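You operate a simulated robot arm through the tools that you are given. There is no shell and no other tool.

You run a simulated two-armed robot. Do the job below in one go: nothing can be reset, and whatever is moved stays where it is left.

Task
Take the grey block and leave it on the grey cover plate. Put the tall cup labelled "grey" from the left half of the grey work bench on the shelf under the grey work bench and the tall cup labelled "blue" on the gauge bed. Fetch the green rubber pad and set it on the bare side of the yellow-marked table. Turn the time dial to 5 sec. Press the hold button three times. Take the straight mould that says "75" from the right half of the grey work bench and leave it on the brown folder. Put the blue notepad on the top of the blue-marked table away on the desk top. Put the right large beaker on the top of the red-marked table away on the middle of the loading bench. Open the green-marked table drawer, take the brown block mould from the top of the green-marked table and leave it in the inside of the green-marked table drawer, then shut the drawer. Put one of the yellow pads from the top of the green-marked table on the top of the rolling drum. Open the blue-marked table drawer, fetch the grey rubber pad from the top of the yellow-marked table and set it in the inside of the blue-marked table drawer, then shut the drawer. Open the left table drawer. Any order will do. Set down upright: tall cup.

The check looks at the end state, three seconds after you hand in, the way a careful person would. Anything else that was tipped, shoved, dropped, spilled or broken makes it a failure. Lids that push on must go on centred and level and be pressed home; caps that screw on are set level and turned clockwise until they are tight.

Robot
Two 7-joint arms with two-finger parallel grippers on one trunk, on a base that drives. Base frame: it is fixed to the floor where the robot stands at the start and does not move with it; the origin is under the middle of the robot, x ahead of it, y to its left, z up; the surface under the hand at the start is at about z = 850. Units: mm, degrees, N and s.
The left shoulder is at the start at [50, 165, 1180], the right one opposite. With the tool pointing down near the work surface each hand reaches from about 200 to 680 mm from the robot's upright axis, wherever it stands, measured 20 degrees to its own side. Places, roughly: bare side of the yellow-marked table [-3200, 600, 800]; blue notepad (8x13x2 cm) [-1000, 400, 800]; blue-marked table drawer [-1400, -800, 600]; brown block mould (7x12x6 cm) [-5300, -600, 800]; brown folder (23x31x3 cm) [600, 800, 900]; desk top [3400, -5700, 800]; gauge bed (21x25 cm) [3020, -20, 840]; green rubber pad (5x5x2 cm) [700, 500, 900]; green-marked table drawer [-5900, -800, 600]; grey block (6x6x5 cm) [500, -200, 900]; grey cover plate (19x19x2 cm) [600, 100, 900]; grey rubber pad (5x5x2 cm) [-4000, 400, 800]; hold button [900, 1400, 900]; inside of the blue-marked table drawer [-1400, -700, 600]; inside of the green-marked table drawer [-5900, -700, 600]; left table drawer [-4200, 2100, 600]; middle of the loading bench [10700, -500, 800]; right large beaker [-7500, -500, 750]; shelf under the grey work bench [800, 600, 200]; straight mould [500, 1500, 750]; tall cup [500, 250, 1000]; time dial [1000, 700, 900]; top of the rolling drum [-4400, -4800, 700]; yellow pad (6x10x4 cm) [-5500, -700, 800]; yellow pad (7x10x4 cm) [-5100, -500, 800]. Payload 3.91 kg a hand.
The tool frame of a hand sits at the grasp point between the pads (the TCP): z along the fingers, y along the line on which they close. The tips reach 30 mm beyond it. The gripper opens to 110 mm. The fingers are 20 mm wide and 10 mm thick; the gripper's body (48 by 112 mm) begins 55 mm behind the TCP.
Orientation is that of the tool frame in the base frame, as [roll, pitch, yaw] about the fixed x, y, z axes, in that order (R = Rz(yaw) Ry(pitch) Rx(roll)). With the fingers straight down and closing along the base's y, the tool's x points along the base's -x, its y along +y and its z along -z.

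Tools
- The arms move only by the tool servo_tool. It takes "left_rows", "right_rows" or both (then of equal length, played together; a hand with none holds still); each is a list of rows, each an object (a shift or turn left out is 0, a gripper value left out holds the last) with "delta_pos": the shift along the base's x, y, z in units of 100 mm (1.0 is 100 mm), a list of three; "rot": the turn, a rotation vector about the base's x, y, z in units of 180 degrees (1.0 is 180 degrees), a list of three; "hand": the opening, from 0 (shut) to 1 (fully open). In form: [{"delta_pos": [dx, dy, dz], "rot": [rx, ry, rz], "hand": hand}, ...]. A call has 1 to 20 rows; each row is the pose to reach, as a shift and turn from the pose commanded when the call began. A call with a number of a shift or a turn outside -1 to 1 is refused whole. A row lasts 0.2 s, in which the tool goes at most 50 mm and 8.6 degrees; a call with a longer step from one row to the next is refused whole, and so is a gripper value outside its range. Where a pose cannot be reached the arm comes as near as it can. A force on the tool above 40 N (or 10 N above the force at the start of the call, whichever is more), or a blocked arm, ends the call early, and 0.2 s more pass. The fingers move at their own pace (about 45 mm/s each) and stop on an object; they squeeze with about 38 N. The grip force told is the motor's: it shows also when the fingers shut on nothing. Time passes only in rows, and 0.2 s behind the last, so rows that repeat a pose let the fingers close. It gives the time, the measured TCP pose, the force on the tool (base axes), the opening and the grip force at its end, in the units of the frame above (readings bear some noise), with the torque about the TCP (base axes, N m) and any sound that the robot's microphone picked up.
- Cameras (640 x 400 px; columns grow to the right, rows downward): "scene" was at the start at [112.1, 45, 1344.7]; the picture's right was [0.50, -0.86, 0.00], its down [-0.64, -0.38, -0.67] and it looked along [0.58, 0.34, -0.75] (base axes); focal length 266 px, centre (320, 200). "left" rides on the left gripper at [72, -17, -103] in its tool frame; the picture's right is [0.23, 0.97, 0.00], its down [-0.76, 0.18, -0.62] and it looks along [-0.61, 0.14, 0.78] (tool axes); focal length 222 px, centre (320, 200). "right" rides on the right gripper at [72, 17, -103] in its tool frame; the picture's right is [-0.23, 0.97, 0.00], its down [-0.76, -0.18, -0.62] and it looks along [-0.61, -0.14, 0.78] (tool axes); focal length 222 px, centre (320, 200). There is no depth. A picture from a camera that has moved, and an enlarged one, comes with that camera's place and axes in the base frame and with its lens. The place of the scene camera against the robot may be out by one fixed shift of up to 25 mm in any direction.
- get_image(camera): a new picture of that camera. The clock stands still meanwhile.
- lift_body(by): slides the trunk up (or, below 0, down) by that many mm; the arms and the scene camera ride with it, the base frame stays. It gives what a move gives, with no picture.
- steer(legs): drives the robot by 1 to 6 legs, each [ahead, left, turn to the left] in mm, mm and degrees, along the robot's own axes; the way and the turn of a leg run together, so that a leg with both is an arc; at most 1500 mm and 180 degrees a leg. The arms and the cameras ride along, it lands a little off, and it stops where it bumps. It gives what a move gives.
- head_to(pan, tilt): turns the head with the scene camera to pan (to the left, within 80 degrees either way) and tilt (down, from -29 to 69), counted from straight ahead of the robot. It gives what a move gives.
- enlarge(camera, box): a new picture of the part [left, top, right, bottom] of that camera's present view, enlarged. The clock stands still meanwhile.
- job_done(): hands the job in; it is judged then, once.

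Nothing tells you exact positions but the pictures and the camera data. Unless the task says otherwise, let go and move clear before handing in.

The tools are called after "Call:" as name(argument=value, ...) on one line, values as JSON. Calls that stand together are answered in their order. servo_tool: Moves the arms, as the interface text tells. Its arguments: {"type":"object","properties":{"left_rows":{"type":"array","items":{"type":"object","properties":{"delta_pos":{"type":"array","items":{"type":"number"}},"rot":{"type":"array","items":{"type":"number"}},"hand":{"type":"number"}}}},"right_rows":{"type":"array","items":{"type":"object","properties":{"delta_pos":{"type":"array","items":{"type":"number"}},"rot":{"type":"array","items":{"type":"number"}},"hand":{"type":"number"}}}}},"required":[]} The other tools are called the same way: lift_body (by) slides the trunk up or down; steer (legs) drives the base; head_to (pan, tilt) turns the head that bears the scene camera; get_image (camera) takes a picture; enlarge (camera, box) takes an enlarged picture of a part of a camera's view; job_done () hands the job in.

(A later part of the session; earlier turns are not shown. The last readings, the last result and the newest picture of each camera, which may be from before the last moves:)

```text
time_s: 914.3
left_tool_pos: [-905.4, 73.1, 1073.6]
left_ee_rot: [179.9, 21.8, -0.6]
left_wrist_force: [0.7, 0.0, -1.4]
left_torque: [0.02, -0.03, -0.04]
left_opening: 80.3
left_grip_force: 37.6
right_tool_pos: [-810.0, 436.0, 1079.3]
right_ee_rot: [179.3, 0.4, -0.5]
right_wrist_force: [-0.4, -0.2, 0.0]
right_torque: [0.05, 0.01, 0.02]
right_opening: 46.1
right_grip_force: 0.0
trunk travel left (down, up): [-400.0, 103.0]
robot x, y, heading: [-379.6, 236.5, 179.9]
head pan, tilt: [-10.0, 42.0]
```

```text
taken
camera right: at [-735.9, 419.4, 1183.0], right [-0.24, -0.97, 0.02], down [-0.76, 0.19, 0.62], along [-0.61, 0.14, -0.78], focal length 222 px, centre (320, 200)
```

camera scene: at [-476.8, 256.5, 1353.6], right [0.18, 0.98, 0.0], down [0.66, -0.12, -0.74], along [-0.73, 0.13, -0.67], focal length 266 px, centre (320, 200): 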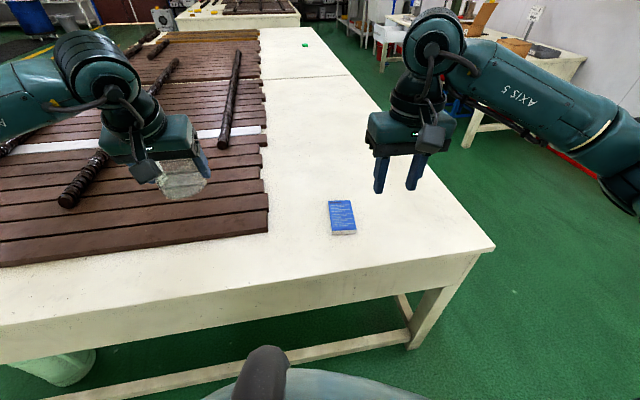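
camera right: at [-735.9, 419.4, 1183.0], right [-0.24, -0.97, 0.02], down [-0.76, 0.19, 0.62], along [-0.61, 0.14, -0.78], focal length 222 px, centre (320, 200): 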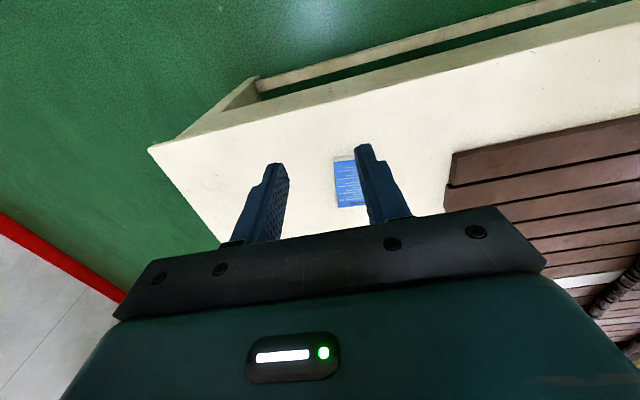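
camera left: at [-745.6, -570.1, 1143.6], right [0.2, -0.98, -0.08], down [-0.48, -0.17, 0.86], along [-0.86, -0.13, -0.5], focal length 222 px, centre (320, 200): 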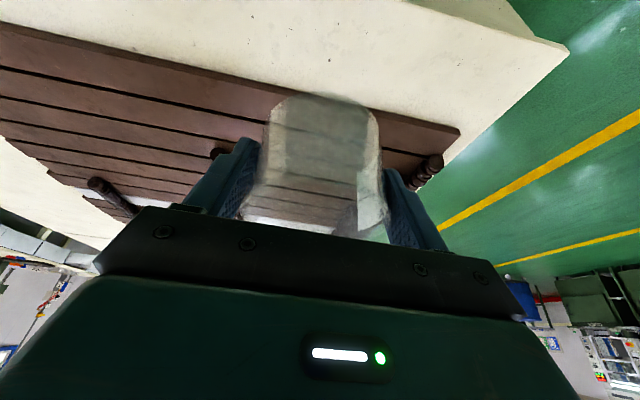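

Call:
enlarge(camera="left", box=[220, 70, 440, 250])

Call:
enlarge(camera="scene", box=[80, 80, 280, 220])

```text
2.22 times, centred on (330, 160) of left
camera zoom: at [-799.1, 90.0, 1143.6], right [0.2, -0.98, -0.08], down [-0.48, -0.17, 0.86], along [-0.86, -0.13, -0.5], focal length 494 px, centre (298, 289)
```

zoom: 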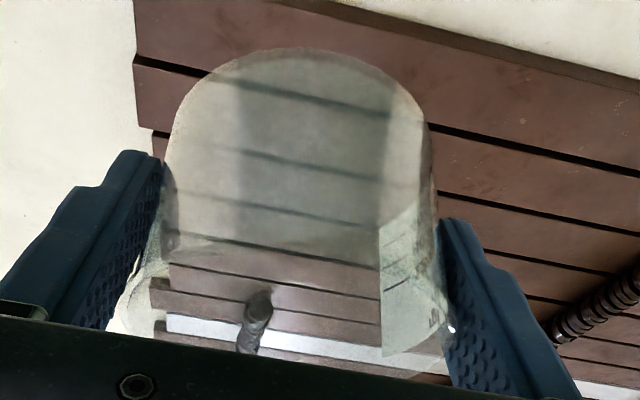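

```text
2.86 times, centred on (180, 150) of scene
camera zoom: at [-476.8, 256.5, 1353.6], right [0.18, 0.98, 0.0], down [0.66, -0.12, -0.74], along [-0.73, 0.13, -0.67], focal length 761 px, centre (720, 343)
```

zoom: 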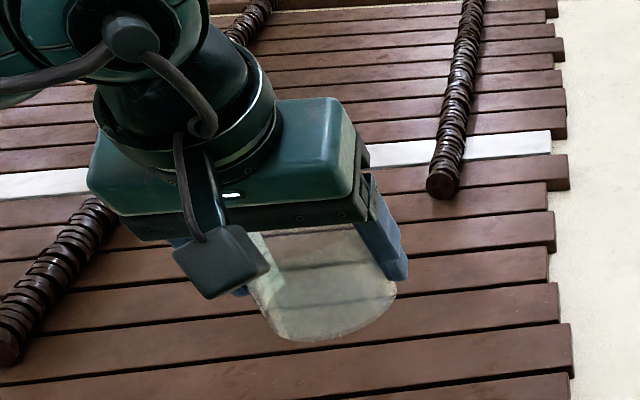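

The beaker is held steadily (only tiny creep). Now the notepad at about [−1015, 423] with the right hand.

Call:
servo_tool(right_rows=[{"delta_pos": [-0.3, -0.05, -0.2], "hand": 1}, {"delta_pos": [-0.6, -0.1, -0.4], "hand": 1}, {"delta_pos": [-0.9, -0.13, -0.6], "hand": 1}])

Call:
servo_tool(right_rows=[{"delta_pos": [-0.35, 0, -0.2]}, {"delta_pos": [-0.7, 0, -0.4]}, {"delta_pos": [-1.0, 0, -0.7]}])

Call:
get_image(camera="right")

Call:
enlarge(camera="right", box=[220, 60, 420, 200])

```text
time_s: 915.1
left_tool_pos: [-905.4, 73.1, 1074.0]
left_ee_rot: [180.0, 21.8, -0.5]
left_wrist_force: [-0.1, 0.1, -2.6]
left_torque: [0.0, 0.01, -0.01]
left_opening: 80.4
left_grip_force: 38.2
right_tool_pos: [-899.7, 423.0, 1019.0]
right_ee_rot: [179.2, 0.2, -0.5]
right_wrist_force: [0.8, 0.0, -0.2]
right_torque: [0.02, -0.02, 0.0]
right_opening: 110.0
right_grip_force: 0.0
trunk travel left (down, up): [-400.0, 103.0]
robot x, y, heading: [-382.3, 235.4, 179.9]
head pan, tilt: [-10.0, 42.0]
```

```text
time_s: 915.9
left_tool_pos: [-905.5, 72.7, 1073.2]
left_ee_rot: [180.0, 22.0, -0.7]
left_wrist_force: [-0.1, -0.2, -1.8]
left_torque: [-0.01, -0.01, 0.01]
left_opening: 80.4
left_grip_force: 38.0
right_tool_pos: [-999.5, 422.8, 949.0]
right_ee_rot: [179.2, 0.3, -0.5]
right_wrist_force: [-0.3, 0.4, 0.2]
right_torque: [-0.01, 0.0, -0.05]
right_opening: 110.2
right_grip_force: 0.1
trunk travel left (down, up): [-400.0, 103.0]
robot x, y, heading: [-381.2, 238.4, 180.0]
head pan, tilt: [-10.0, 42.0]
```

```text
taken
camera right: at [-925.2, 405.9, 1051.6], right [-0.24, -0.97, 0.01], down [-0.76, 0.19, 0.62], along [-0.61, 0.14, -0.78], focal length 222 px, centre (320, 200)
```

right: 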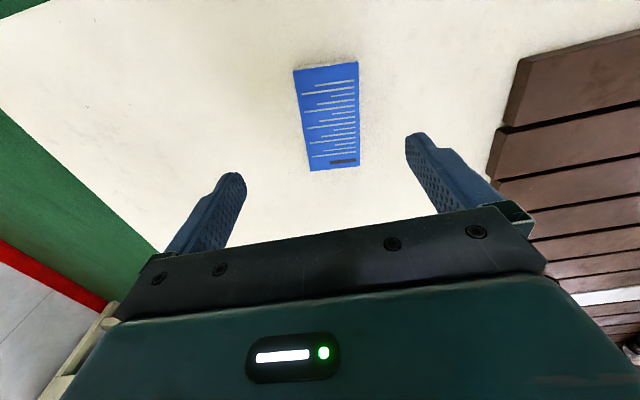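

```text
2.86 times, centred on (320, 130) of right
camera zoom: at [-925.2, 405.9, 1051.6], right [-0.24, -0.97, 0.01], down [-0.76, 0.19, 0.62], along [-0.61, 0.14, -0.78], focal length 635 px, centre (320, 400)
```

zoom: 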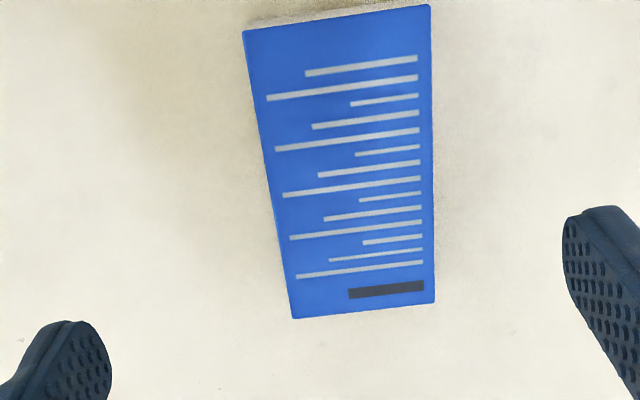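

Call:
servo_tool(right_rows=[{"delta_pos": [-0.1, -0.05, -0.2], "rot": [0, 0, -0.02]}, {"delta_pos": [-0.23, -0.09, -0.5], "rot": [0, 0, -0.033]}, {"delta_pos": [-0.23, -0.09, -0.85], "rot": [0, 0, -0.033]}, {"delta_pos": [-0.23, -0.09, -1.0], "rot": [0, 0, -0.033]}])

Call:
servo_tool(right_rows=[{"delta_pos": [0, 0, -0.25]}, {"delta_pos": [0, 0, -0.4]}, {"delta_pos": [0, 0, -0.45]}, {"delta_pos": [0, 0, -0.48]}])

Call:
get_image(camera="right")

```text
time_s: 916.9
left_tool_pos: [-905.1, 73.0, 1073.6]
left_ee_rot: [-179.9, 21.8, -0.6]
left_wrist_force: [0.8, 0.1, -2.4]
left_torque: [-0.01, -0.01, 0.01]
left_opening: 80.8
left_grip_force: 37.8
right_tool_pos: [-1021.8, 413.5, 849.1]
right_ee_rot: [179.2, 0.5, -6.5]
right_wrist_force: [0.3, -0.5, 0.1]
right_torque: [0.01, 0.03, 0.03]
right_opening: 109.9
right_grip_force: 0.0
trunk travel left (down, up): [-400.0, 103.0]
robot x, y, heading: [-378.9, 241.1, 179.9]
head pan, tilt: [-10.0, 42.0]
```

```text
time_s: 917.9
left_tool_pos: [-905.7, 73.6, 1073.8]
left_ee_rot: [179.8, 22.0, -0.6]
left_wrist_force: [-0.4, -0.2, -1.8]
left_torque: [-0.02, -0.03, 0.0]
left_opening: 80.7
left_grip_force: 38.4
right_tool_pos: [-1011.6, 414.3, 807.9]
right_ee_rot: [179.2, 0.2, -6.5]
right_wrist_force: [0.7, -0.9, 0.3]
right_torque: [0.01, 0.03, 0.0]
right_opening: 110.0
right_grip_force: 0.0
right hand out of reach, approached as far as the arm can: row 1, 2, 3, 4
trunk travel left (down, up): [-400.0, 103.0]
robot x, y, heading: [-383.5, 234.1, 180.0]
head pan, tilt: [-10.0, 42.0]
```

```text
taken
camera right: at [-940.0, 390.6, 910.7], right [-0.34, -0.94, 0.01], down [-0.73, 0.27, 0.62], along [-0.59, 0.2, -0.78], focal length 222 px, centre (320, 200)
```

right: 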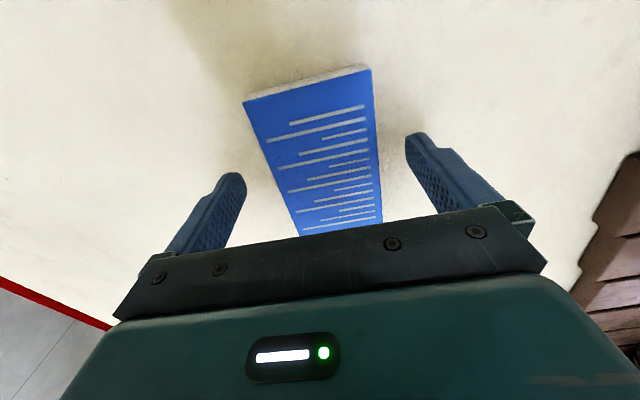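

Slightly out of reach; drive 22 mm closer and finish.

Call:
steer(legs=[[22, 0, 0]])

Call:
servo_tool(right_rows=[{"delta_pos": [0.08, 0, -0.03]}, {"delta_pos": [0.08, 0, -0.06]}, {"delta_pos": [0.08, 0, -0.08]}])

Call:
get_image(camera="right")

```text
time_s: 918.7
left_tool_pos: [-929.2, 72.0, 1073.3]
left_ee_rot: [179.8, 21.8, -0.6]
left_wrist_force: [-0.3, 1.4, -2.6]
left_torque: [-0.01, 0.0, 0.0]
left_opening: 80.8
left_grip_force: 37.8
right_tool_pos: [-1035.0, 414.6, 806.8]
right_ee_rot: [179.3, 0.4, -6.5]
right_wrist_force: [-0.2, 0.1, 0.0]
right_torque: [0.02, -0.04, 0.01]
right_opening: 110.0
right_grip_force: 0.1
trunk travel left (down, up): [-400.0, 103.0]
robot x, y, heading: [-403.3, 236.3, 179.8]
head pan, tilt: [-10.0, 42.0]
```

```text
time_s: 919.5
left_tool_pos: [-926.8, 73.5, 1073.6]
left_ee_rot: [-180.0, 22.0, -0.7]
left_wrist_force: [-0.3, 0.2, -1.2]
left_torque: [0.02, -0.03, 0.01]
left_opening: 80.4
left_grip_force: 37.7
right_tool_pos: [-1026.2, 414.4, 799.0]
right_ee_rot: [179.2, 0.3, -6.6]
right_wrist_force: [-0.5, -1.0, -0.5]
right_torque: [0.02, 0.05, 0.01]
right_opening: 109.9
right_grip_force: 0.1
right hand out of reach, approached as far as the arm can: row 1
trunk travel left (down, up): [-400.0, 103.0]
robot x, y, heading: [-401.3, 238.8, 179.9]
head pan, tilt: [-10.0, 42.0]
```

```text
taken
camera right: at [-954.2, 390.4, 902.3], right [-0.34, -0.94, 0.02], down [-0.73, 0.27, 0.62], along [-0.59, 0.2, -0.78], focal length 222 px, centre (320, 200)
```

right: 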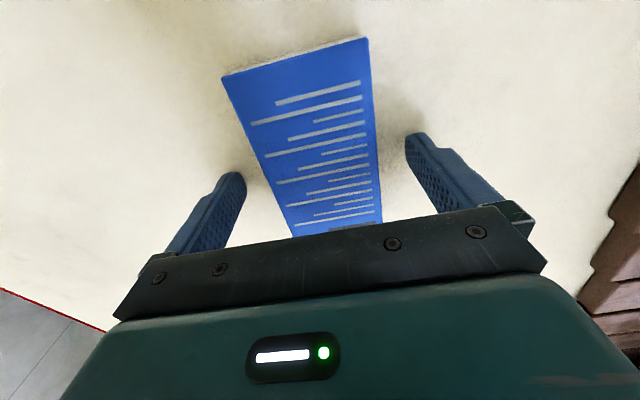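

Aligned at grip height. Close and lift.

Call:
servo_tool(right_rows=[{"hand": 0}, {"hand": 0}, {"hand": 0}, {"hand": 0}, {"hand": 0}, {"hand": 0}])

Call:
servo_tool(right_rows=[{"delta_pos": [0, 0, 0.05]}, {"delta_pos": [0, 0, 0.2]}, {"delta_pos": [0.1, 0, 0.5]}, {"delta_pos": [0.3, 0, 0.8]}, {"delta_pos": [0.6, 0, 1.0]}])

Call:
servo_tool(right_rows=[{"delta_pos": [0.3, 0, 0.3]}, {"delta_pos": [0.6, 0, 0.6]}, {"delta_pos": [0.9, 0, 0.9]}])

Call:
get_image(camera="right")

```text
time_s: 920.9
left_tool_pos: [-927.9, 73.4, 1073.4]
left_ee_rot: [179.9, 21.9, -0.5]
left_wrist_force: [0.5, -0.1, -0.9]
left_torque: [-0.01, -0.03, -0.04]
left_opening: 80.4
left_grip_force: 38.2
right_tool_pos: [-1026.9, 413.4, 799.3]
right_ee_rot: [179.3, 0.3, -6.5]
right_wrist_force: [0.2, 0.0, 0.1]
right_torque: [0.01, -0.03, 0.0]
right_opening: 69.2
right_grip_force: 37.7
trunk travel left (down, up): [-400.0, 103.0]
robot x, y, heading: [-400.0, 237.6, 179.9]
head pan, tilt: [-10.0, 42.0]
```

```text
time_s: 922.1
left_tool_pos: [-927.6, 72.3, 1073.7]
left_ee_rot: [179.9, 21.9, -0.7]
left_wrist_force: [-0.2, -1.0, -2.1]
left_torque: [-0.02, 0.0, 0.01]
left_opening: 80.5
left_grip_force: 37.9
right_tool_pos: [-965.3, 413.9, 899.1]
right_ee_rot: [179.1, 0.3, -6.6]
right_wrist_force: [0.5, -0.2, -1.1]
right_torque: [0.0, 0.04, -0.01]
right_opening: 69.1
right_grip_force: 38.1
trunk travel left (down, up): [-400.0, 103.0]
robot x, y, heading: [-404.1, 235.9, 180.0]
head pan, tilt: [-10.0, 42.0]
```

```text
time_s: 922.9
left_tool_pos: [-927.1, 72.9, 1074.0]
left_ee_rot: [179.9, 22.0, -0.6]
left_wrist_force: [0.2, -0.3, -2.3]
left_torque: [-0.02, 0.0, 0.02]
left_opening: 80.6
left_grip_force: 38.0
right_tool_pos: [-875.6, 412.8, 988.6]
right_ee_rot: [179.1, 0.3, -6.6]
right_wrist_force: [-0.1, 0.4, -1.6]
right_torque: [0.01, -0.01, 0.01]
right_opening: 69.2
right_grip_force: 37.9
trunk travel left (down, up): [-400.0, 103.0]
robot x, y, heading: [-402.2, 237.7, 179.7]
head pan, tilt: [-10.0, 42.0]
```

```text
taken
camera right: at [-804.5, 389.2, 1092.2], right [-0.34, -0.94, 0.01], down [-0.73, 0.27, 0.63], along [-0.59, 0.2, -0.78], focal length 222 px, centre (320, 200)
```

right: 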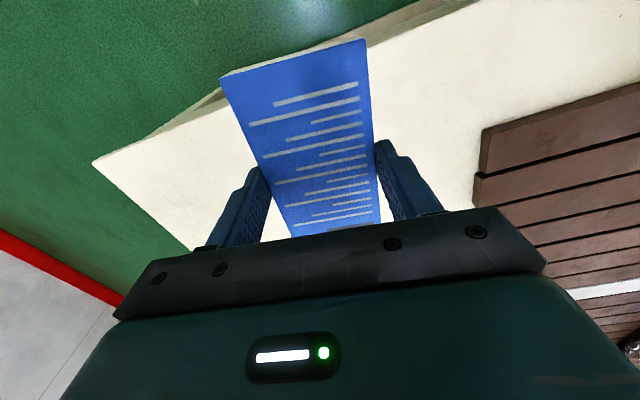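

Notepad in the right hand, beaker in the left. Leave the corridor and head down the main aisle toward the far end.

Call:
steer(legs=[[-70, 0, 0], [0, 1400, 0], [0, 480, 0], [0, 0, 180]])

Call:
head_to(pan=0, tilt=15)

Call:
get_image(camera="scene")

Call:
get_image(camera="left")

```text
time_s: 947.5
left_tool_pos: [189.8, -1442.6, 1074.4]
left_ee_rot: [179.9, 21.9, -178.7]
left_wrist_force: [0.4, 0.2, -0.3]
left_torque: [-0.01, 0.03, 0.04]
left_opening: 80.0
left_grip_force: 37.8
right_tool_pos: [149.6, -1781.6, 989.6]
right_ee_rot: [179.2, 0.3, 175.3]
right_wrist_force: [0.6, -0.7, -0.2]
right_torque: [-0.03, -0.02, 0.02]
right_opening: 69.1
right_grip_force: 37.3
trunk travel left (down, up): [-400.0, 103.0]
robot x, y, heading: [-330.4, -1624.1, 1.5]
head pan, tilt: [-10.0, 42.0]
```

```text
time_s: 948.5
left_tool_pos: [188.5, -1442.8, 1072.6]
left_ee_rot: [179.9, 21.9, -178.8]
left_wrist_force: [-0.6, -0.6, -1.5]
left_torque: [0.04, -0.03, -0.02]
left_opening: 80.1
left_grip_force: 37.7
right_tool_pos: [149.9, -1782.4, 987.8]
right_ee_rot: [179.4, 0.3, 175.3]
right_wrist_force: [0.7, 0.5, -0.6]
right_torque: [0.0, 0.01, 0.0]
right_opening: 69.1
right_grip_force: 37.7
trunk travel left (down, up): [-400.0, 103.0]
robot x, y, heading: [-330.3, -1623.1, 1.5]
head pan, tilt: [0.0, 15.0]
```

```text
taken
camera scene: at [-193.1, -1613.0, 1395.9], right [0.03, -1.0, 0.0], down [-0.26, -0.01, -0.97], along [0.97, 0.03, -0.26], focal length 266 px, centre (320, 200)
```

scene: 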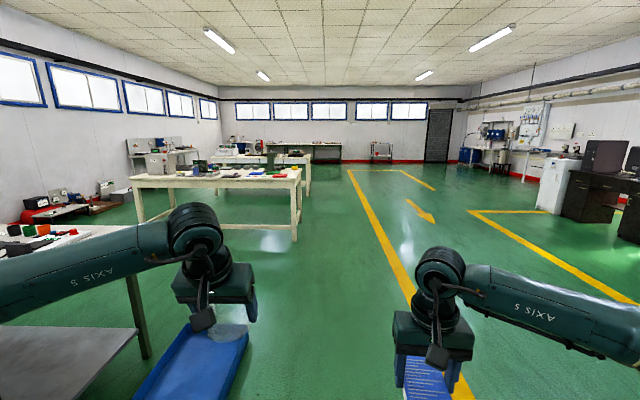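

```text
taken
camera left: at [84.0, -1459.8, 1143.5], right [-0.23, 0.97, -0.08], down [0.47, 0.19, 0.86], along [0.85, 0.16, -0.5], focal length 222 px, centre (320, 200)
```

left: 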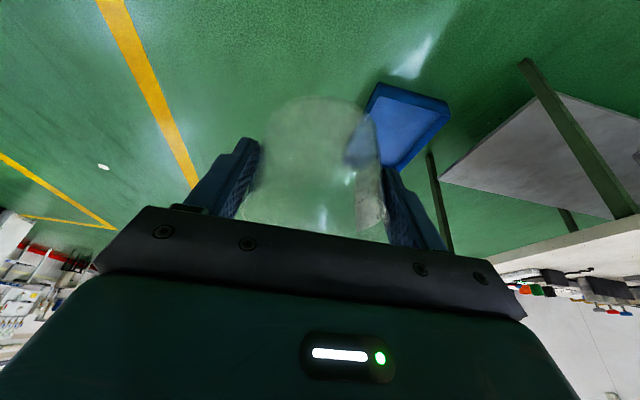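

The aisle ahead is clear. Drive along it.

Call:
steer(legs=[[1500, -120, -1.5], [1500, 0, 0], [1500, 0, 0], [1500, 0, 0]])

Call:
get_image(camera="scene")

Call:
enlarge(camera="scene", box=[100, 90, 420, 250])

```text
refused: leg 1 is longer than a leg can be; nothing moved
```

```text
taken
camera scene: at [-193.1, -1613.0, 1395.9], right [0.03, -1.0, 0.0], down [-0.26, -0.01, -0.97], along [0.97, 0.03, -0.26], focal length 266 px, centre (320, 200)
```

scene: 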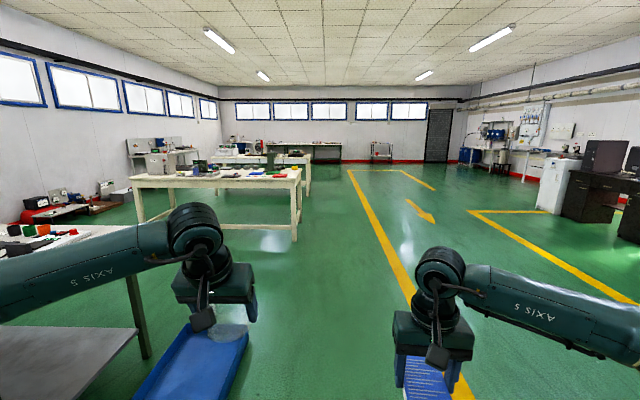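

```text
2.00 times, centred on (260, 170) of scene
camera zoom: at [-193.1, -1613.0, 1395.9], right [0.03, -1.0, 0.0], down [-0.26, -0.01, -0.97], along [0.97, 0.03, -0.26], focal length 532 px, centre (440, 260)
```

zoom: 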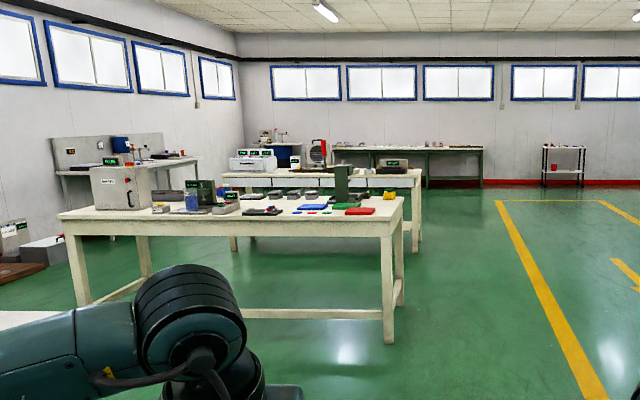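

Call:
steer(legs=[[1480, -100, -1.5], [1500, 0, 0], [1500, 0, 0], [1500, 0, 0]])

Call:
get_image(camera="scene")

Call:
get_image(camera="left")

```text
time_s: 976.6
left_tool_pos: [6126.4, -1819.7, 1073.2]
left_ee_rot: [180.0, 21.9, 175.3]
left_wrist_force: [-1.2, 0.6, -2.0]
left_torque: [-0.04, 0.01, 0.01]
left_opening: 80.0
left_grip_force: 38.1
right_tool_pos: [6050.4, -2156.8, 989.8]
right_ee_rot: [179.1, 0.3, 169.4]
right_wrist_force: [-0.3, 0.8, -1.7]
right_torque: [-0.01, -0.02, -0.03]
right_opening: 69.2
right_grip_force: 37.9
trunk travel left (down, up): [-400.0, 103.0]
robot x, y, heading: [5589.2, -1946.2, -4.4]
head pan, tilt: [0.0, 15.0]
```

```text
taken
camera scene: at [5727.2, -1948.1, 1396.0], right [-0.08, -1.0, 0.0], down [-0.26, 0.02, -0.97], along [0.96, -0.07, -0.26], focal length 266 px, centre (320, 200)
```

scene: 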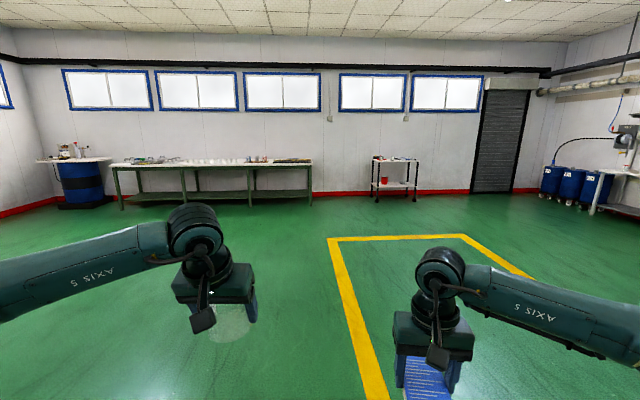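

```text
taken
camera left: at [6019.3, -1826.5, 1143.5], right [-0.13, 0.99, -0.08], down [0.49, 0.14, 0.86], along [0.86, 0.07, -0.5], focal length 222 px, centre (320, 200)
```

left: 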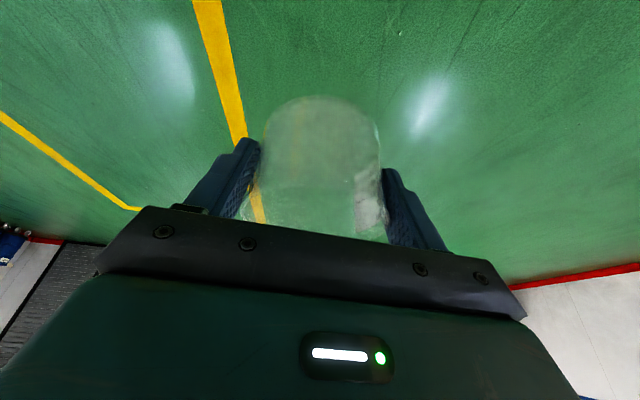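

Call:
steer(legs=[[0, 0, 4.4], [1500, 0, 0], [1500, 0, 0], [0, 1270, 0]])

Call:
head_to(pan=0, tilt=22)

Call:
get_image(camera="scene")

Call:
enlarge(camera="scene", box=[140, 100, 500, 280])

```text
time_s: 1002.6
left_tool_pos: [9085.5, -445.7, 1074.3]
left_ee_rot: [179.9, 21.9, -179.5]
left_wrist_force: [-0.3, 0.6, -2.0]
left_torque: [-0.02, 0.02, -0.02]
left_opening: 79.8
left_grip_force: 37.9
right_tool_pos: [9041.4, -786.0, 987.5]
right_ee_rot: [179.1, 0.3, 174.7]
right_wrist_force: [-0.3, 0.1, -0.9]
right_torque: [0.0, 0.0, -0.03]
right_opening: 69.2
right_grip_force: 37.8
trunk travel left (down, up): [-400.0, 103.0]
robot x, y, heading: [8561.9, -620.3, 0.9]
head pan, tilt: [0.0, 15.0]
```

```text
time_s: 1003.3
left_tool_pos: [9086.1, -445.5, 1073.9]
left_ee_rot: [179.9, 22.0, -179.4]
left_wrist_force: [-0.4, 0.5, -0.8]
left_torque: [-0.03, 0.03, 0.03]
left_opening: 79.3
left_grip_force: 38.1
right_tool_pos: [9041.5, -786.3, 987.9]
right_ee_rot: [179.2, 0.3, 174.6]
right_wrist_force: [-0.3, -0.3, -0.9]
right_torque: [0.0, -0.02, -0.01]
right_opening: 69.4
right_grip_force: 38.1
trunk travel left (down, up): [-400.0, 103.0]
robot x, y, heading: [8560.0, -615.9, 1.0]
head pan, tilt: [0.0, 22.0]
```

```text
taken
camera scene: at [8700.5, -612.9, 1384.7], right [0.02, -1.0, 0.0], down [-0.37, -0.01, -0.93], along [0.93, 0.02, -0.37], focal length 266 px, centre (320, 200)
```

scene: 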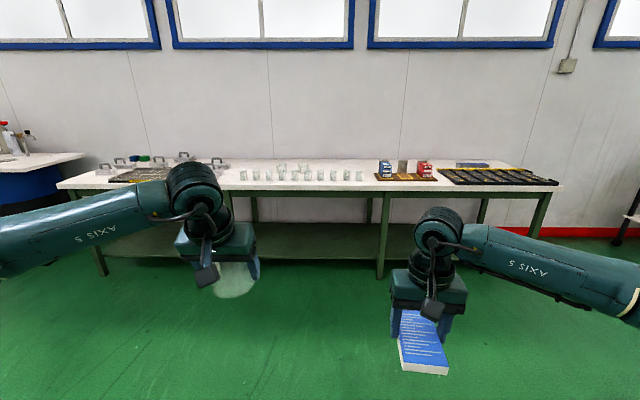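

```text
1.78 times, centred on (320, 190) of scene
camera zoom: at [8700.5, -612.9, 1384.7], right [0.02, -1.0, 0.0], down [-0.37, -0.01, -0.93], along [0.93, 0.02, -0.37], focal length 473 px, centre (320, 218)
```

zoom: 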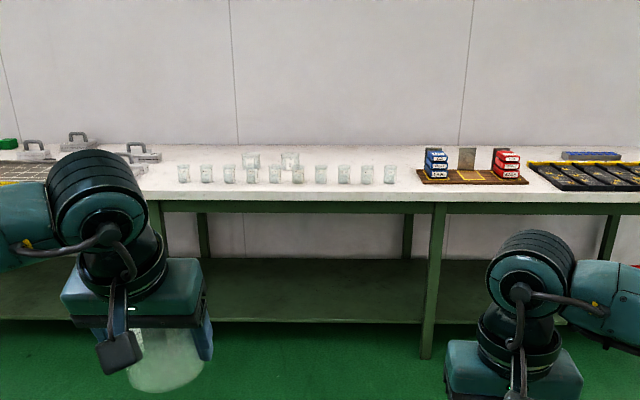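

The loading bench has a row of small beakers in front of its middle and two large beakers behind. A free spot behind the row, right of the two large ones (≈[10680, −630]) looks suitable. Approach.

Call:
steer(legs=[[0, -205, -1], [1130, 0, 0]])

Call:
head_to(pan=8, tilt=30)

Call:
get_image(camera="scene")

Call:
enlarge(camera="scene", box=[140, 60, 460, 240])

```text
time_s: 1011.0
left_tool_pos: [10211.7, -682.2, 1074.0]
left_ee_rot: [179.9, 21.9, 178.6]
left_wrist_force: [0.0, 0.0, -1.9]
left_torque: [0.01, 0.03, 0.01]
left_opening: 79.6
left_grip_force: 38.4
right_tool_pos: [10157.3, -1021.9, 988.5]
right_ee_rot: [179.2, 0.3, 172.6]
right_wrist_force: [0.4, 0.3, -0.7]
right_torque: [-0.02, 0.0, -0.03]
right_opening: 69.1
right_grip_force: 38.3
trunk travel left (down, up): [-400.0, 103.0]
robot x, y, heading: [9682.1, -838.1, -1.3]
head pan, tilt: [0.0, 22.0]
```

```text
time_s: 1011.7
left_tool_pos: [10211.6, -682.6, 1073.2]
left_ee_rot: [179.9, 21.9, 178.5]
left_wrist_force: [-0.2, -0.2, -1.5]
left_torque: [-0.01, 0.03, -0.01]
left_opening: 79.6
left_grip_force: 37.9
right_tool_pos: [10156.6, -1020.9, 987.5]
right_ee_rot: [179.3, 0.3, 172.5]
right_wrist_force: [0.5, -0.4, -1.5]
right_torque: [0.02, -0.03, 0.01]
right_opening: 69.1
right_grip_force: 38.3
trunk travel left (down, up): [-400.0, 103.0]
robot x, y, heading: [9686.3, -834.6, -1.1]
head pan, tilt: [8.0, 30.0]
```

```text
taken
camera scene: at [9818.5, -821.1, 1371.9], right [0.12, -0.99, 0.0], down [-0.5, -0.06, -0.87], along [0.86, 0.1, -0.5], focal length 266 px, centre (320, 200)
```

scene: 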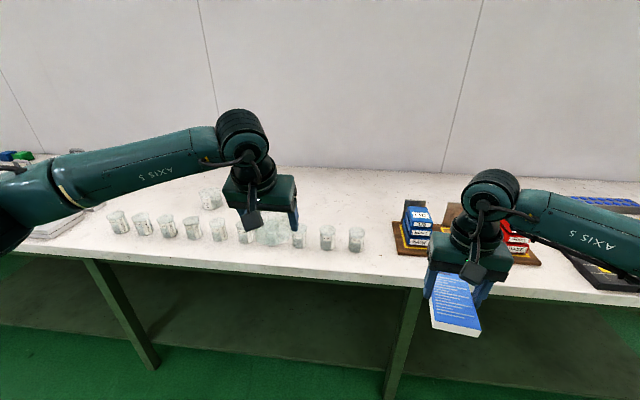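

```text
2.00 times, centred on (300, 150) of scene
camera zoom: at [9818.5, -821.1, 1371.9], right [0.12, -0.99, 0.0], down [-0.5, -0.06, -0.87], along [0.86, 0.1, -0.5], focal length 532 px, centre (360, 300)
```

zoom: 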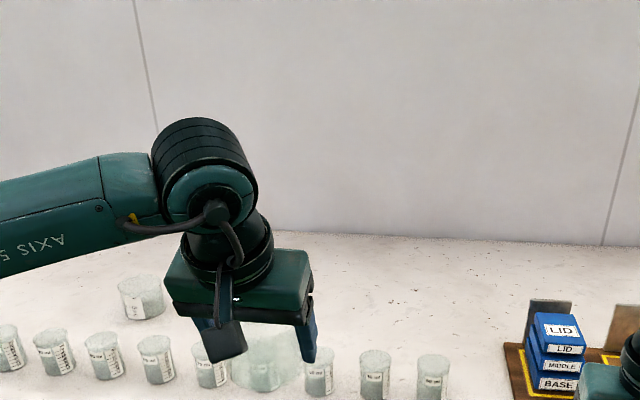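

Raise and pull back the right hand (notepad) so it clears the boxes, then look at the target spot.

Call:
servo_tool(right_rows=[{"delta_pos": [-0.2, 0, 0.3]}, {"delta_pos": [-0.4, 0, 0.6]}, {"delta_pos": [-0.7, 0, 0.9]}, {"delta_pos": [-1.0, 0, 1.0]}])

Call:
servo_tool(right_rows=[{"delta_pos": [-0.2, 0, 0.2]}, {"delta_pos": [-0.4, 0, 0.4]}])

Call:
servo_tool(left_rows=[{"delta_pos": [-0.3, 0.3, 0]}, {"delta_pos": [-0.5, 0.6, 0]}, {"delta_pos": [-0.5, 0.9, 0]}])

Call:
get_image(camera="scene")

Call:
enlarge(camera="scene", box=[140, 120, 460, 280])

```text
time_s: 1012.7
left_tool_pos: [10212.0, -681.7, 1073.8]
left_ee_rot: [179.9, 21.8, 178.5]
left_wrist_force: [-0.4, -1.5, -1.8]
left_torque: [0.0, 0.0, 0.0]
left_opening: 79.6
left_grip_force: 38.1
right_tool_pos: [10057.1, -1020.5, 1089.0]
right_ee_rot: [179.2, 0.4, 172.4]
right_wrist_force: [-1.0, 0.4, -1.4]
right_torque: [0.0, 0.01, 0.0]
right_opening: 69.1
right_grip_force: 37.5
trunk travel left (down, up): [-400.0, 103.0]
robot x, y, heading: [9685.0, -835.5, -1.4]
head pan, tilt: [8.0, 30.0]
```

```text
time_s: 1013.3
left_tool_pos: [10211.5, -681.7, 1074.6]
left_ee_rot: [179.9, 21.9, 178.5]
left_wrist_force: [0.1, 0.4, -1.3]
left_torque: [-0.03, 0.01, 0.0]
left_opening: 79.4
left_grip_force: 38.0
right_tool_pos: [10015.8, -1020.9, 1127.3]
right_ee_rot: [179.2, 0.3, 172.6]
right_wrist_force: [-0.1, 0.4, -0.9]
right_torque: [0.03, -0.03, 0.03]
right_opening: 69.5
right_grip_force: 37.7
trunk travel left (down, up): [-400.0, 103.0]
robot x, y, heading: [9685.9, -838.6, -1.2]
head pan, tilt: [8.0, 30.0]
```

```text
time_s: 1014.1
left_tool_pos: [10160.6, -591.6, 1074.2]
left_ee_rot: [179.9, 21.9, 178.4]
left_wrist_force: [-0.3, 1.1, -1.3]
left_torque: [0.0, 0.02, 0.02]
left_opening: 79.6
left_grip_force: 38.3
right_tool_pos: [10015.8, -1019.0, 1127.2]
right_ee_rot: [179.1, 0.3, 172.6]
right_wrist_force: [-0.5, 0.7, -1.9]
right_torque: [-0.02, 0.04, 0.02]
right_opening: 68.9
right_grip_force: 38.9
trunk travel left (down, up): [-400.0, 103.0]
robot x, y, heading: [9687.0, -835.3, -1.3]
head pan, tilt: [8.0, 30.0]
```

```text
taken
camera scene: at [9818.3, -820.5, 1371.8], right [0.12, -0.99, 0.0], down [-0.5, -0.06, -0.87], along [0.86, 0.1, -0.5], focal length 266 px, centre (320, 200)
```

scene: 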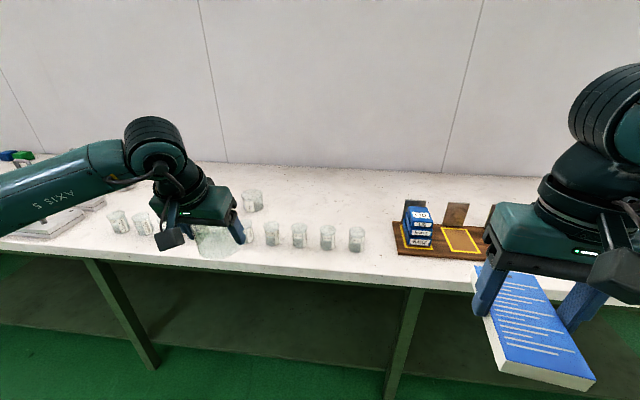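

```text
2.00 times, centred on (300, 200) of scene
camera zoom: at [9818.3, -820.5, 1371.8], right [0.12, -0.99, 0.0], down [-0.5, -0.06, -0.87], along [0.86, 0.1, -0.5], focal length 532 px, centre (360, 200)
```

zoom: 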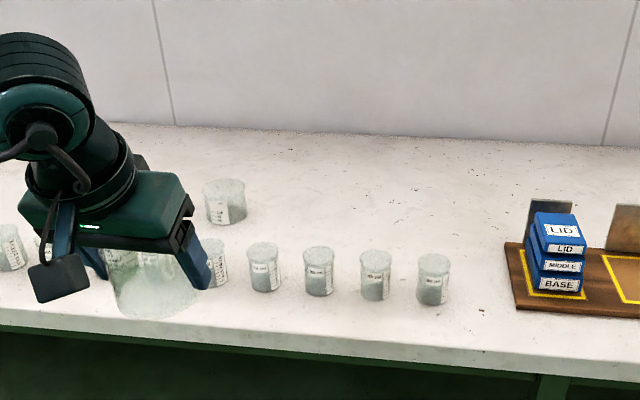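

The spot around [10650, −640] is free (nearest large beaker at ≈[10638, −471]). Drive in and bring the beaker over it.

Call:
steer(legs=[[285, 0, 1.3]])

Call:
servo_tool(left_rows=[{"delta_pos": [0.3, -0.15, 0]}, {"delta_pos": [0.6, -0.3, 0]}, {"delta_pos": [0.9, -0.4, 0]}])

Call:
get_image(camera="left")

Call:
get_image(camera="scene")

```text
time_s: 1016.1
left_tool_pos: [10440.2, -581.7, 1073.2]
left_ee_rot: [180.0, 21.9, -179.9]
left_wrist_force: [-0.5, -0.7, -1.6]
left_torque: [0.01, 0.01, 0.0]
left_opening: 79.6
left_grip_force: 38.5
right_tool_pos: [10305.3, -1012.9, 1126.0]
right_ee_rot: [179.2, 0.2, 174.1]
right_wrist_force: [0.5, 0.4, -0.7]
right_torque: [0.0, 0.0, 0.01]
right_opening: 69.2
right_grip_force: 37.8
trunk travel left (down, up): [-400.0, 103.0]
robot x, y, heading: [9971.6, -839.8, 0.5]
head pan, tilt: [8.0, 30.0]
```

```text
time_s: 1016.9
left_tool_pos: [10530.6, -620.5, 1071.6]
left_ee_rot: [179.8, 21.8, -179.8]
left_wrist_force: [1.1, 0.2, -2.4]
left_torque: [0.0, 0.0, 0.02]
left_opening: 79.7
left_grip_force: 37.1
right_tool_pos: [10306.7, -1012.1, 1127.5]
right_ee_rot: [179.2, 0.4, 174.2]
right_wrist_force: [0.8, 1.0, -1.3]
right_torque: [0.05, -0.01, -0.01]
right_opening: 69.2
right_grip_force: 37.7
trunk travel left (down, up): [-400.0, 103.0]
robot x, y, heading: [9968.4, -838.4, 0.5]
head pan, tilt: [8.0, 30.0]
```

```text
taken
camera left: at [10425.1, -636.6, 1140.6], right [-0.21, 0.97, -0.08], down [0.48, 0.18, 0.86], along [0.85, 0.14, -0.5], focal length 222 px, centre (320, 200)
```

left: 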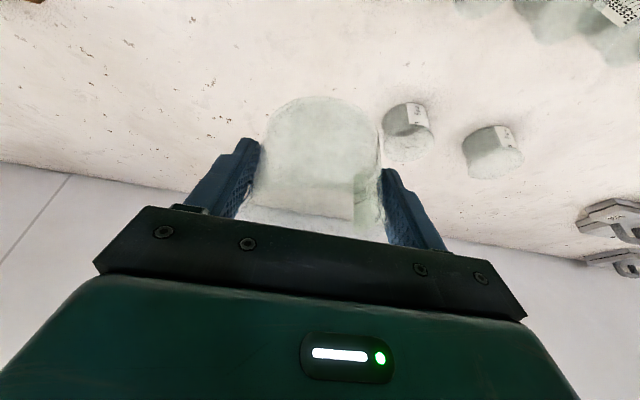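

```text
taken
camera scene: at [10103.5, -819.7, 1371.7], right [0.15, -0.99, 0.0], down [-0.5, -0.07, -0.87], along [0.86, 0.13, -0.5], focal length 266 px, centre (320, 200)
```

scene: 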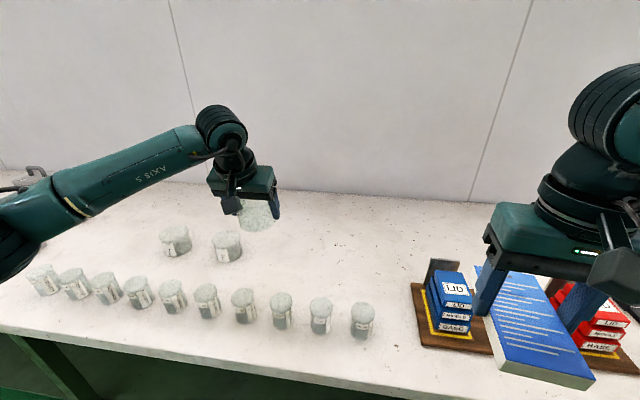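

Large beakers at ≈[10651, −468] and [10665, −291]; my spot is clear. Extend forward, lower the trunk, then set down.

Call:
servo_tool(left_rows=[{"delta_pos": [0.3, -0.05, 0]}, {"delta_pos": [0.6, -0.1, 0]}, {"delta_pos": [0.9, -0.2, 0]}])

Call:
lift_body(by=-110)

Call:
servo_tool(left_rows=[{"delta_pos": [0.2, 0, 0]}, {"delta_pos": [0.32, 0, -0.1]}, {"delta_pos": [0.32, 0, -0.3]}])

Call:
get_image(camera="left")

Call:
get_image(camera="scene")

```text
time_s: 1017.7
left_tool_pos: [10620.9, -641.7, 1073.0]
left_ee_rot: [179.9, 21.8, -180.0]
left_wrist_force: [0.7, -0.3, -1.4]
left_torque: [0.0, 0.04, 0.0]
left_opening: 79.6
left_grip_force: 38.4
right_tool_pos: [10306.3, -1012.6, 1126.2]
right_ee_rot: [179.1, 0.3, 174.3]
right_wrist_force: [0.3, -0.8, -2.6]
right_torque: [0.04, 0.01, -0.01]
right_opening: 69.2
right_grip_force: 37.9
trunk travel left (down, up): [-400.0, 103.0]
robot x, y, heading: [9965.6, -837.2, 0.7]
head pan, tilt: [8.0, 30.0]
```

```text
time_s: 1019.1
left_tool_pos: [10620.6, -643.3, 962.1]
left_ee_rot: [179.8, 21.9, -180.0]
left_wrist_force: [-0.2, 0.2, -0.4]
left_torque: [0.0, 0.02, 0.02]
left_opening: 79.6
left_grip_force: 38.0
right_tool_pos: [10304.5, -1011.1, 1017.5]
right_ee_rot: [179.2, 0.2, 174.1]
right_wrist_force: [-0.5, -0.1, -0.9]
right_torque: [0.03, 0.01, -0.02]
right_opening: 69.1
right_grip_force: 37.9
trunk travel left (down, up): [-290.0, 213.0]
robot x, y, heading: [9968.2, -840.6, 0.4]
head pan, tilt: [8.0, 30.0]
```

```text
time_s: 1019.9
left_tool_pos: [10652.7, -643.1, 932.2]
left_ee_rot: [179.9, 21.7, -179.9]
left_wrist_force: [0.3, 0.6, -1.9]
left_torque: [0.01, 0.02, 0.0]
left_opening: 79.5
left_grip_force: 37.7
right_tool_pos: [10305.0, -1012.2, 1016.9]
right_ee_rot: [179.2, 0.3, 174.2]
right_wrist_force: [0.1, -0.6, -1.4]
right_torque: [0.02, -0.01, -0.02]
right_opening: 69.3
right_grip_force: 37.8
trunk travel left (down, up): [-290.0, 213.0]
robot x, y, heading: [9970.8, -839.4, 0.6]
head pan, tilt: [8.0, 30.0]
```

```text
taken
camera left: at [10546.3, -658.6, 1002.4], right [-0.21, 0.97, -0.08], down [0.47, 0.18, 0.86], along [0.85, 0.14, -0.5], focal length 222 px, centre (320, 200)
```

left: 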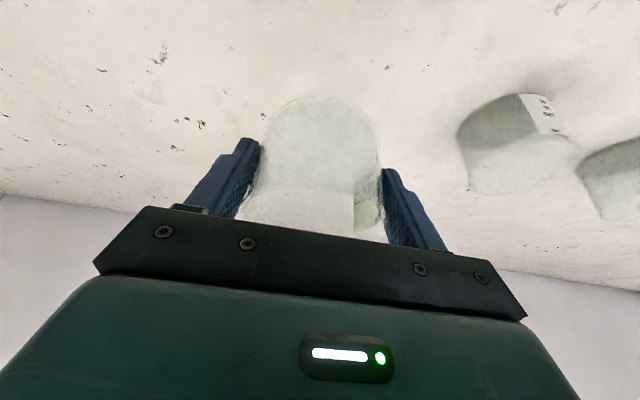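

```text
taken
camera scene: at [10103.0, -819.2, 1261.8], right [0.15, -0.99, 0.0], down [-0.49, -0.07, -0.87], along [0.86, 0.13, -0.5], focal length 266 px, centre (320, 200)
```

scene: 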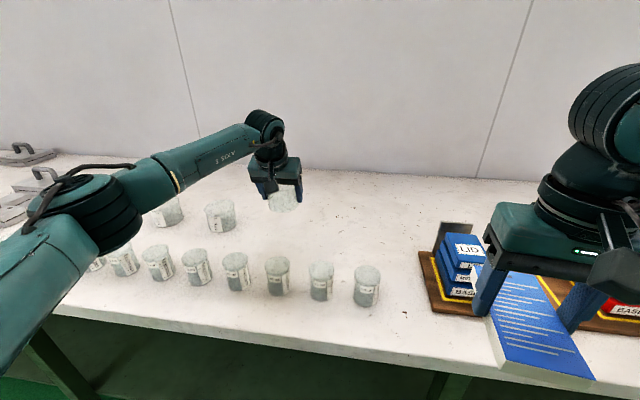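

Call:
servo_tool(left_rows=[{"delta_pos": [0, 0, -0.25]}, {"delta_pos": [0, 0, -0.45]}, {"delta_pos": [0, 0, -0.6]}, {"delta_pos": [0, 0, -0.66]}, {"delta_pos": [0, 0, -0.7]}])

Call:
get_image(camera="scene")

Call:
get_image(camera="left")

```text
time_s: 1021.1
left_tool_pos: [10651.4, -642.1, 862.3]
left_ee_rot: [179.9, 21.9, -179.9]
left_wrist_force: [0.7, 0.0, -1.5]
left_torque: [0.0, 0.03, -0.01]
left_opening: 79.8
left_grip_force: 38.0
right_tool_pos: [10304.1, -1012.7, 1017.5]
right_ee_rot: [179.2, 0.3, 174.2]
right_wrist_force: [-0.1, -0.2, 0.1]
right_torque: [-0.01, 0.0, 0.01]
right_opening: 69.3
right_grip_force: 37.8
trunk travel left (down, up): [-290.0, 213.0]
robot x, y, heading: [9970.0, -837.5, 0.3]
head pan, tilt: [8.0, 30.0]
```

```text
taken
camera scene: at [10102.9, -819.3, 1261.8], right [0.15, -0.99, 0.0], down [-0.49, -0.07, -0.87], along [0.86, 0.13, -0.5], focal length 266 px, centre (320, 200)
```

scene: 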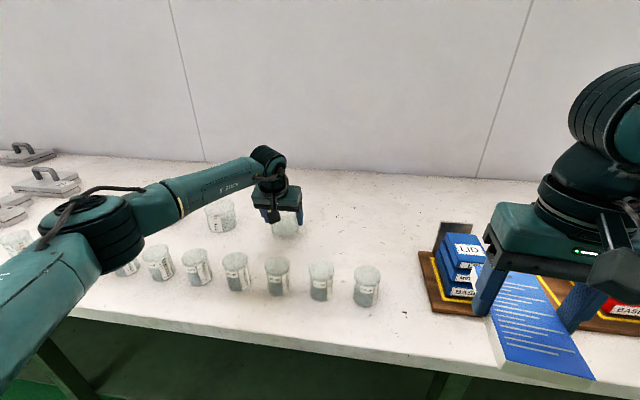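

```text
taken
camera left: at [10545.6, -658.1, 931.6], right [-0.21, 0.97, -0.08], down [0.47, 0.18, 0.86], along [0.85, 0.14, -0.5], focal length 222 px, centre (320, 200)
```

left: 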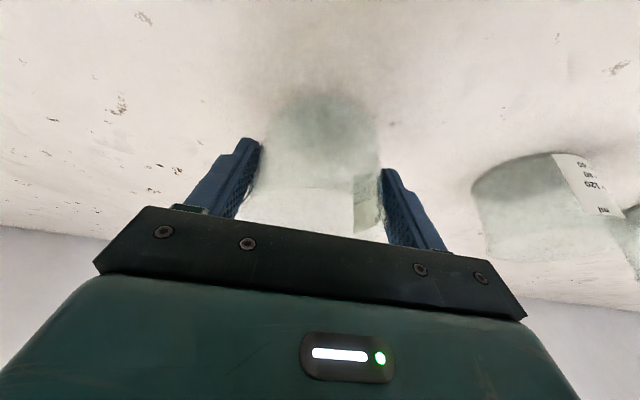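

Call:
servo_tool(left_rows=[{"delta_pos": [0, 0, -0.03]}, {"delta_pos": [0, 0, -0.06]}, {"delta_pos": [0, 0, -0.09]}, {"delta_pos": [0, 0, -0.11]}, {"delta_pos": [0, 0, -0.13]}])

```text
time_s: 1022.3
left_tool_pos: [10651.2, -643.1, 849.0]
left_ee_rot: [179.8, 21.9, -179.8]
left_wrist_force: [-0.1, 0.5, -1.5]
left_torque: [-0.01, 0.02, -0.04]
left_opening: 79.6
left_grip_force: 37.7
right_tool_pos: [10305.1, -1012.4, 1016.2]
right_ee_rot: [179.2, 0.3, 174.2]
right_wrist_force: [-0.5, -0.2, -1.3]
right_torque: [0.0, -0.03, 0.04]
right_opening: 69.3
right_grip_force: 37.6
trunk travel left (down, up): [-290.0, 213.0]
robot x, y, heading: [9966.7, -835.1, 0.3]
head pan, tilt: [8.0, 30.0]
```

Call:
servo_tool(left_rows=[{"delta_pos": [0, 0, -0.02]}, {"delta_pos": [0, 0, -0.04]}, {"delta_pos": [0, 0, -0.06]}, {"delta_pos": [0, 0, -0.08]}])

Call:
get_image(camera="left")

```text
time_s: 1023.3
left_tool_pos: [10652.6, -641.9, 845.7]
left_ee_rot: [179.9, 22.1, -179.9]
left_wrist_force: [-3.1, 1.3, 9.7]
left_torque: [0.44, 0.03, 0.1]
left_opening: 79.4
left_grip_force: 37.8
right_tool_pos: [10305.0, -1011.5, 1018.6]
right_ee_rot: [179.1, 0.4, 174.1]
right_wrist_force: [-0.2, 0.1, -0.9]
right_torque: [0.01, 0.02, 0.0]
right_opening: 69.1
right_grip_force: 38.1
trunk travel left (down, up): [-290.0, 213.0]
robot x, y, heading: [9970.2, -839.9, 0.2]
head pan, tilt: [8.0, 30.0]
```

```text
taken
camera left: at [10546.2, -658.4, 914.0], right [-0.21, 0.97, -0.08], down [0.47, 0.18, 0.86], along [0.86, 0.14, -0.5], focal length 222 px, centre (320, 200)
```

left: 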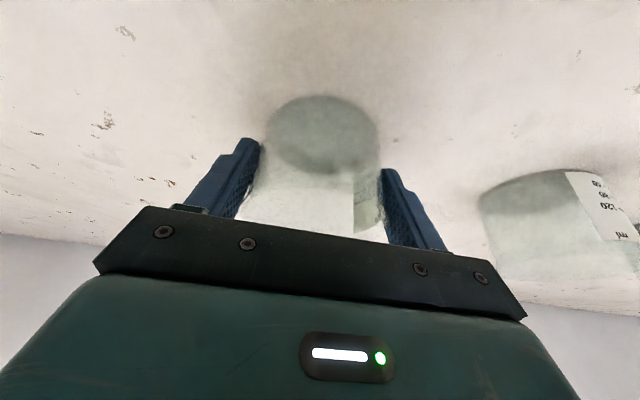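

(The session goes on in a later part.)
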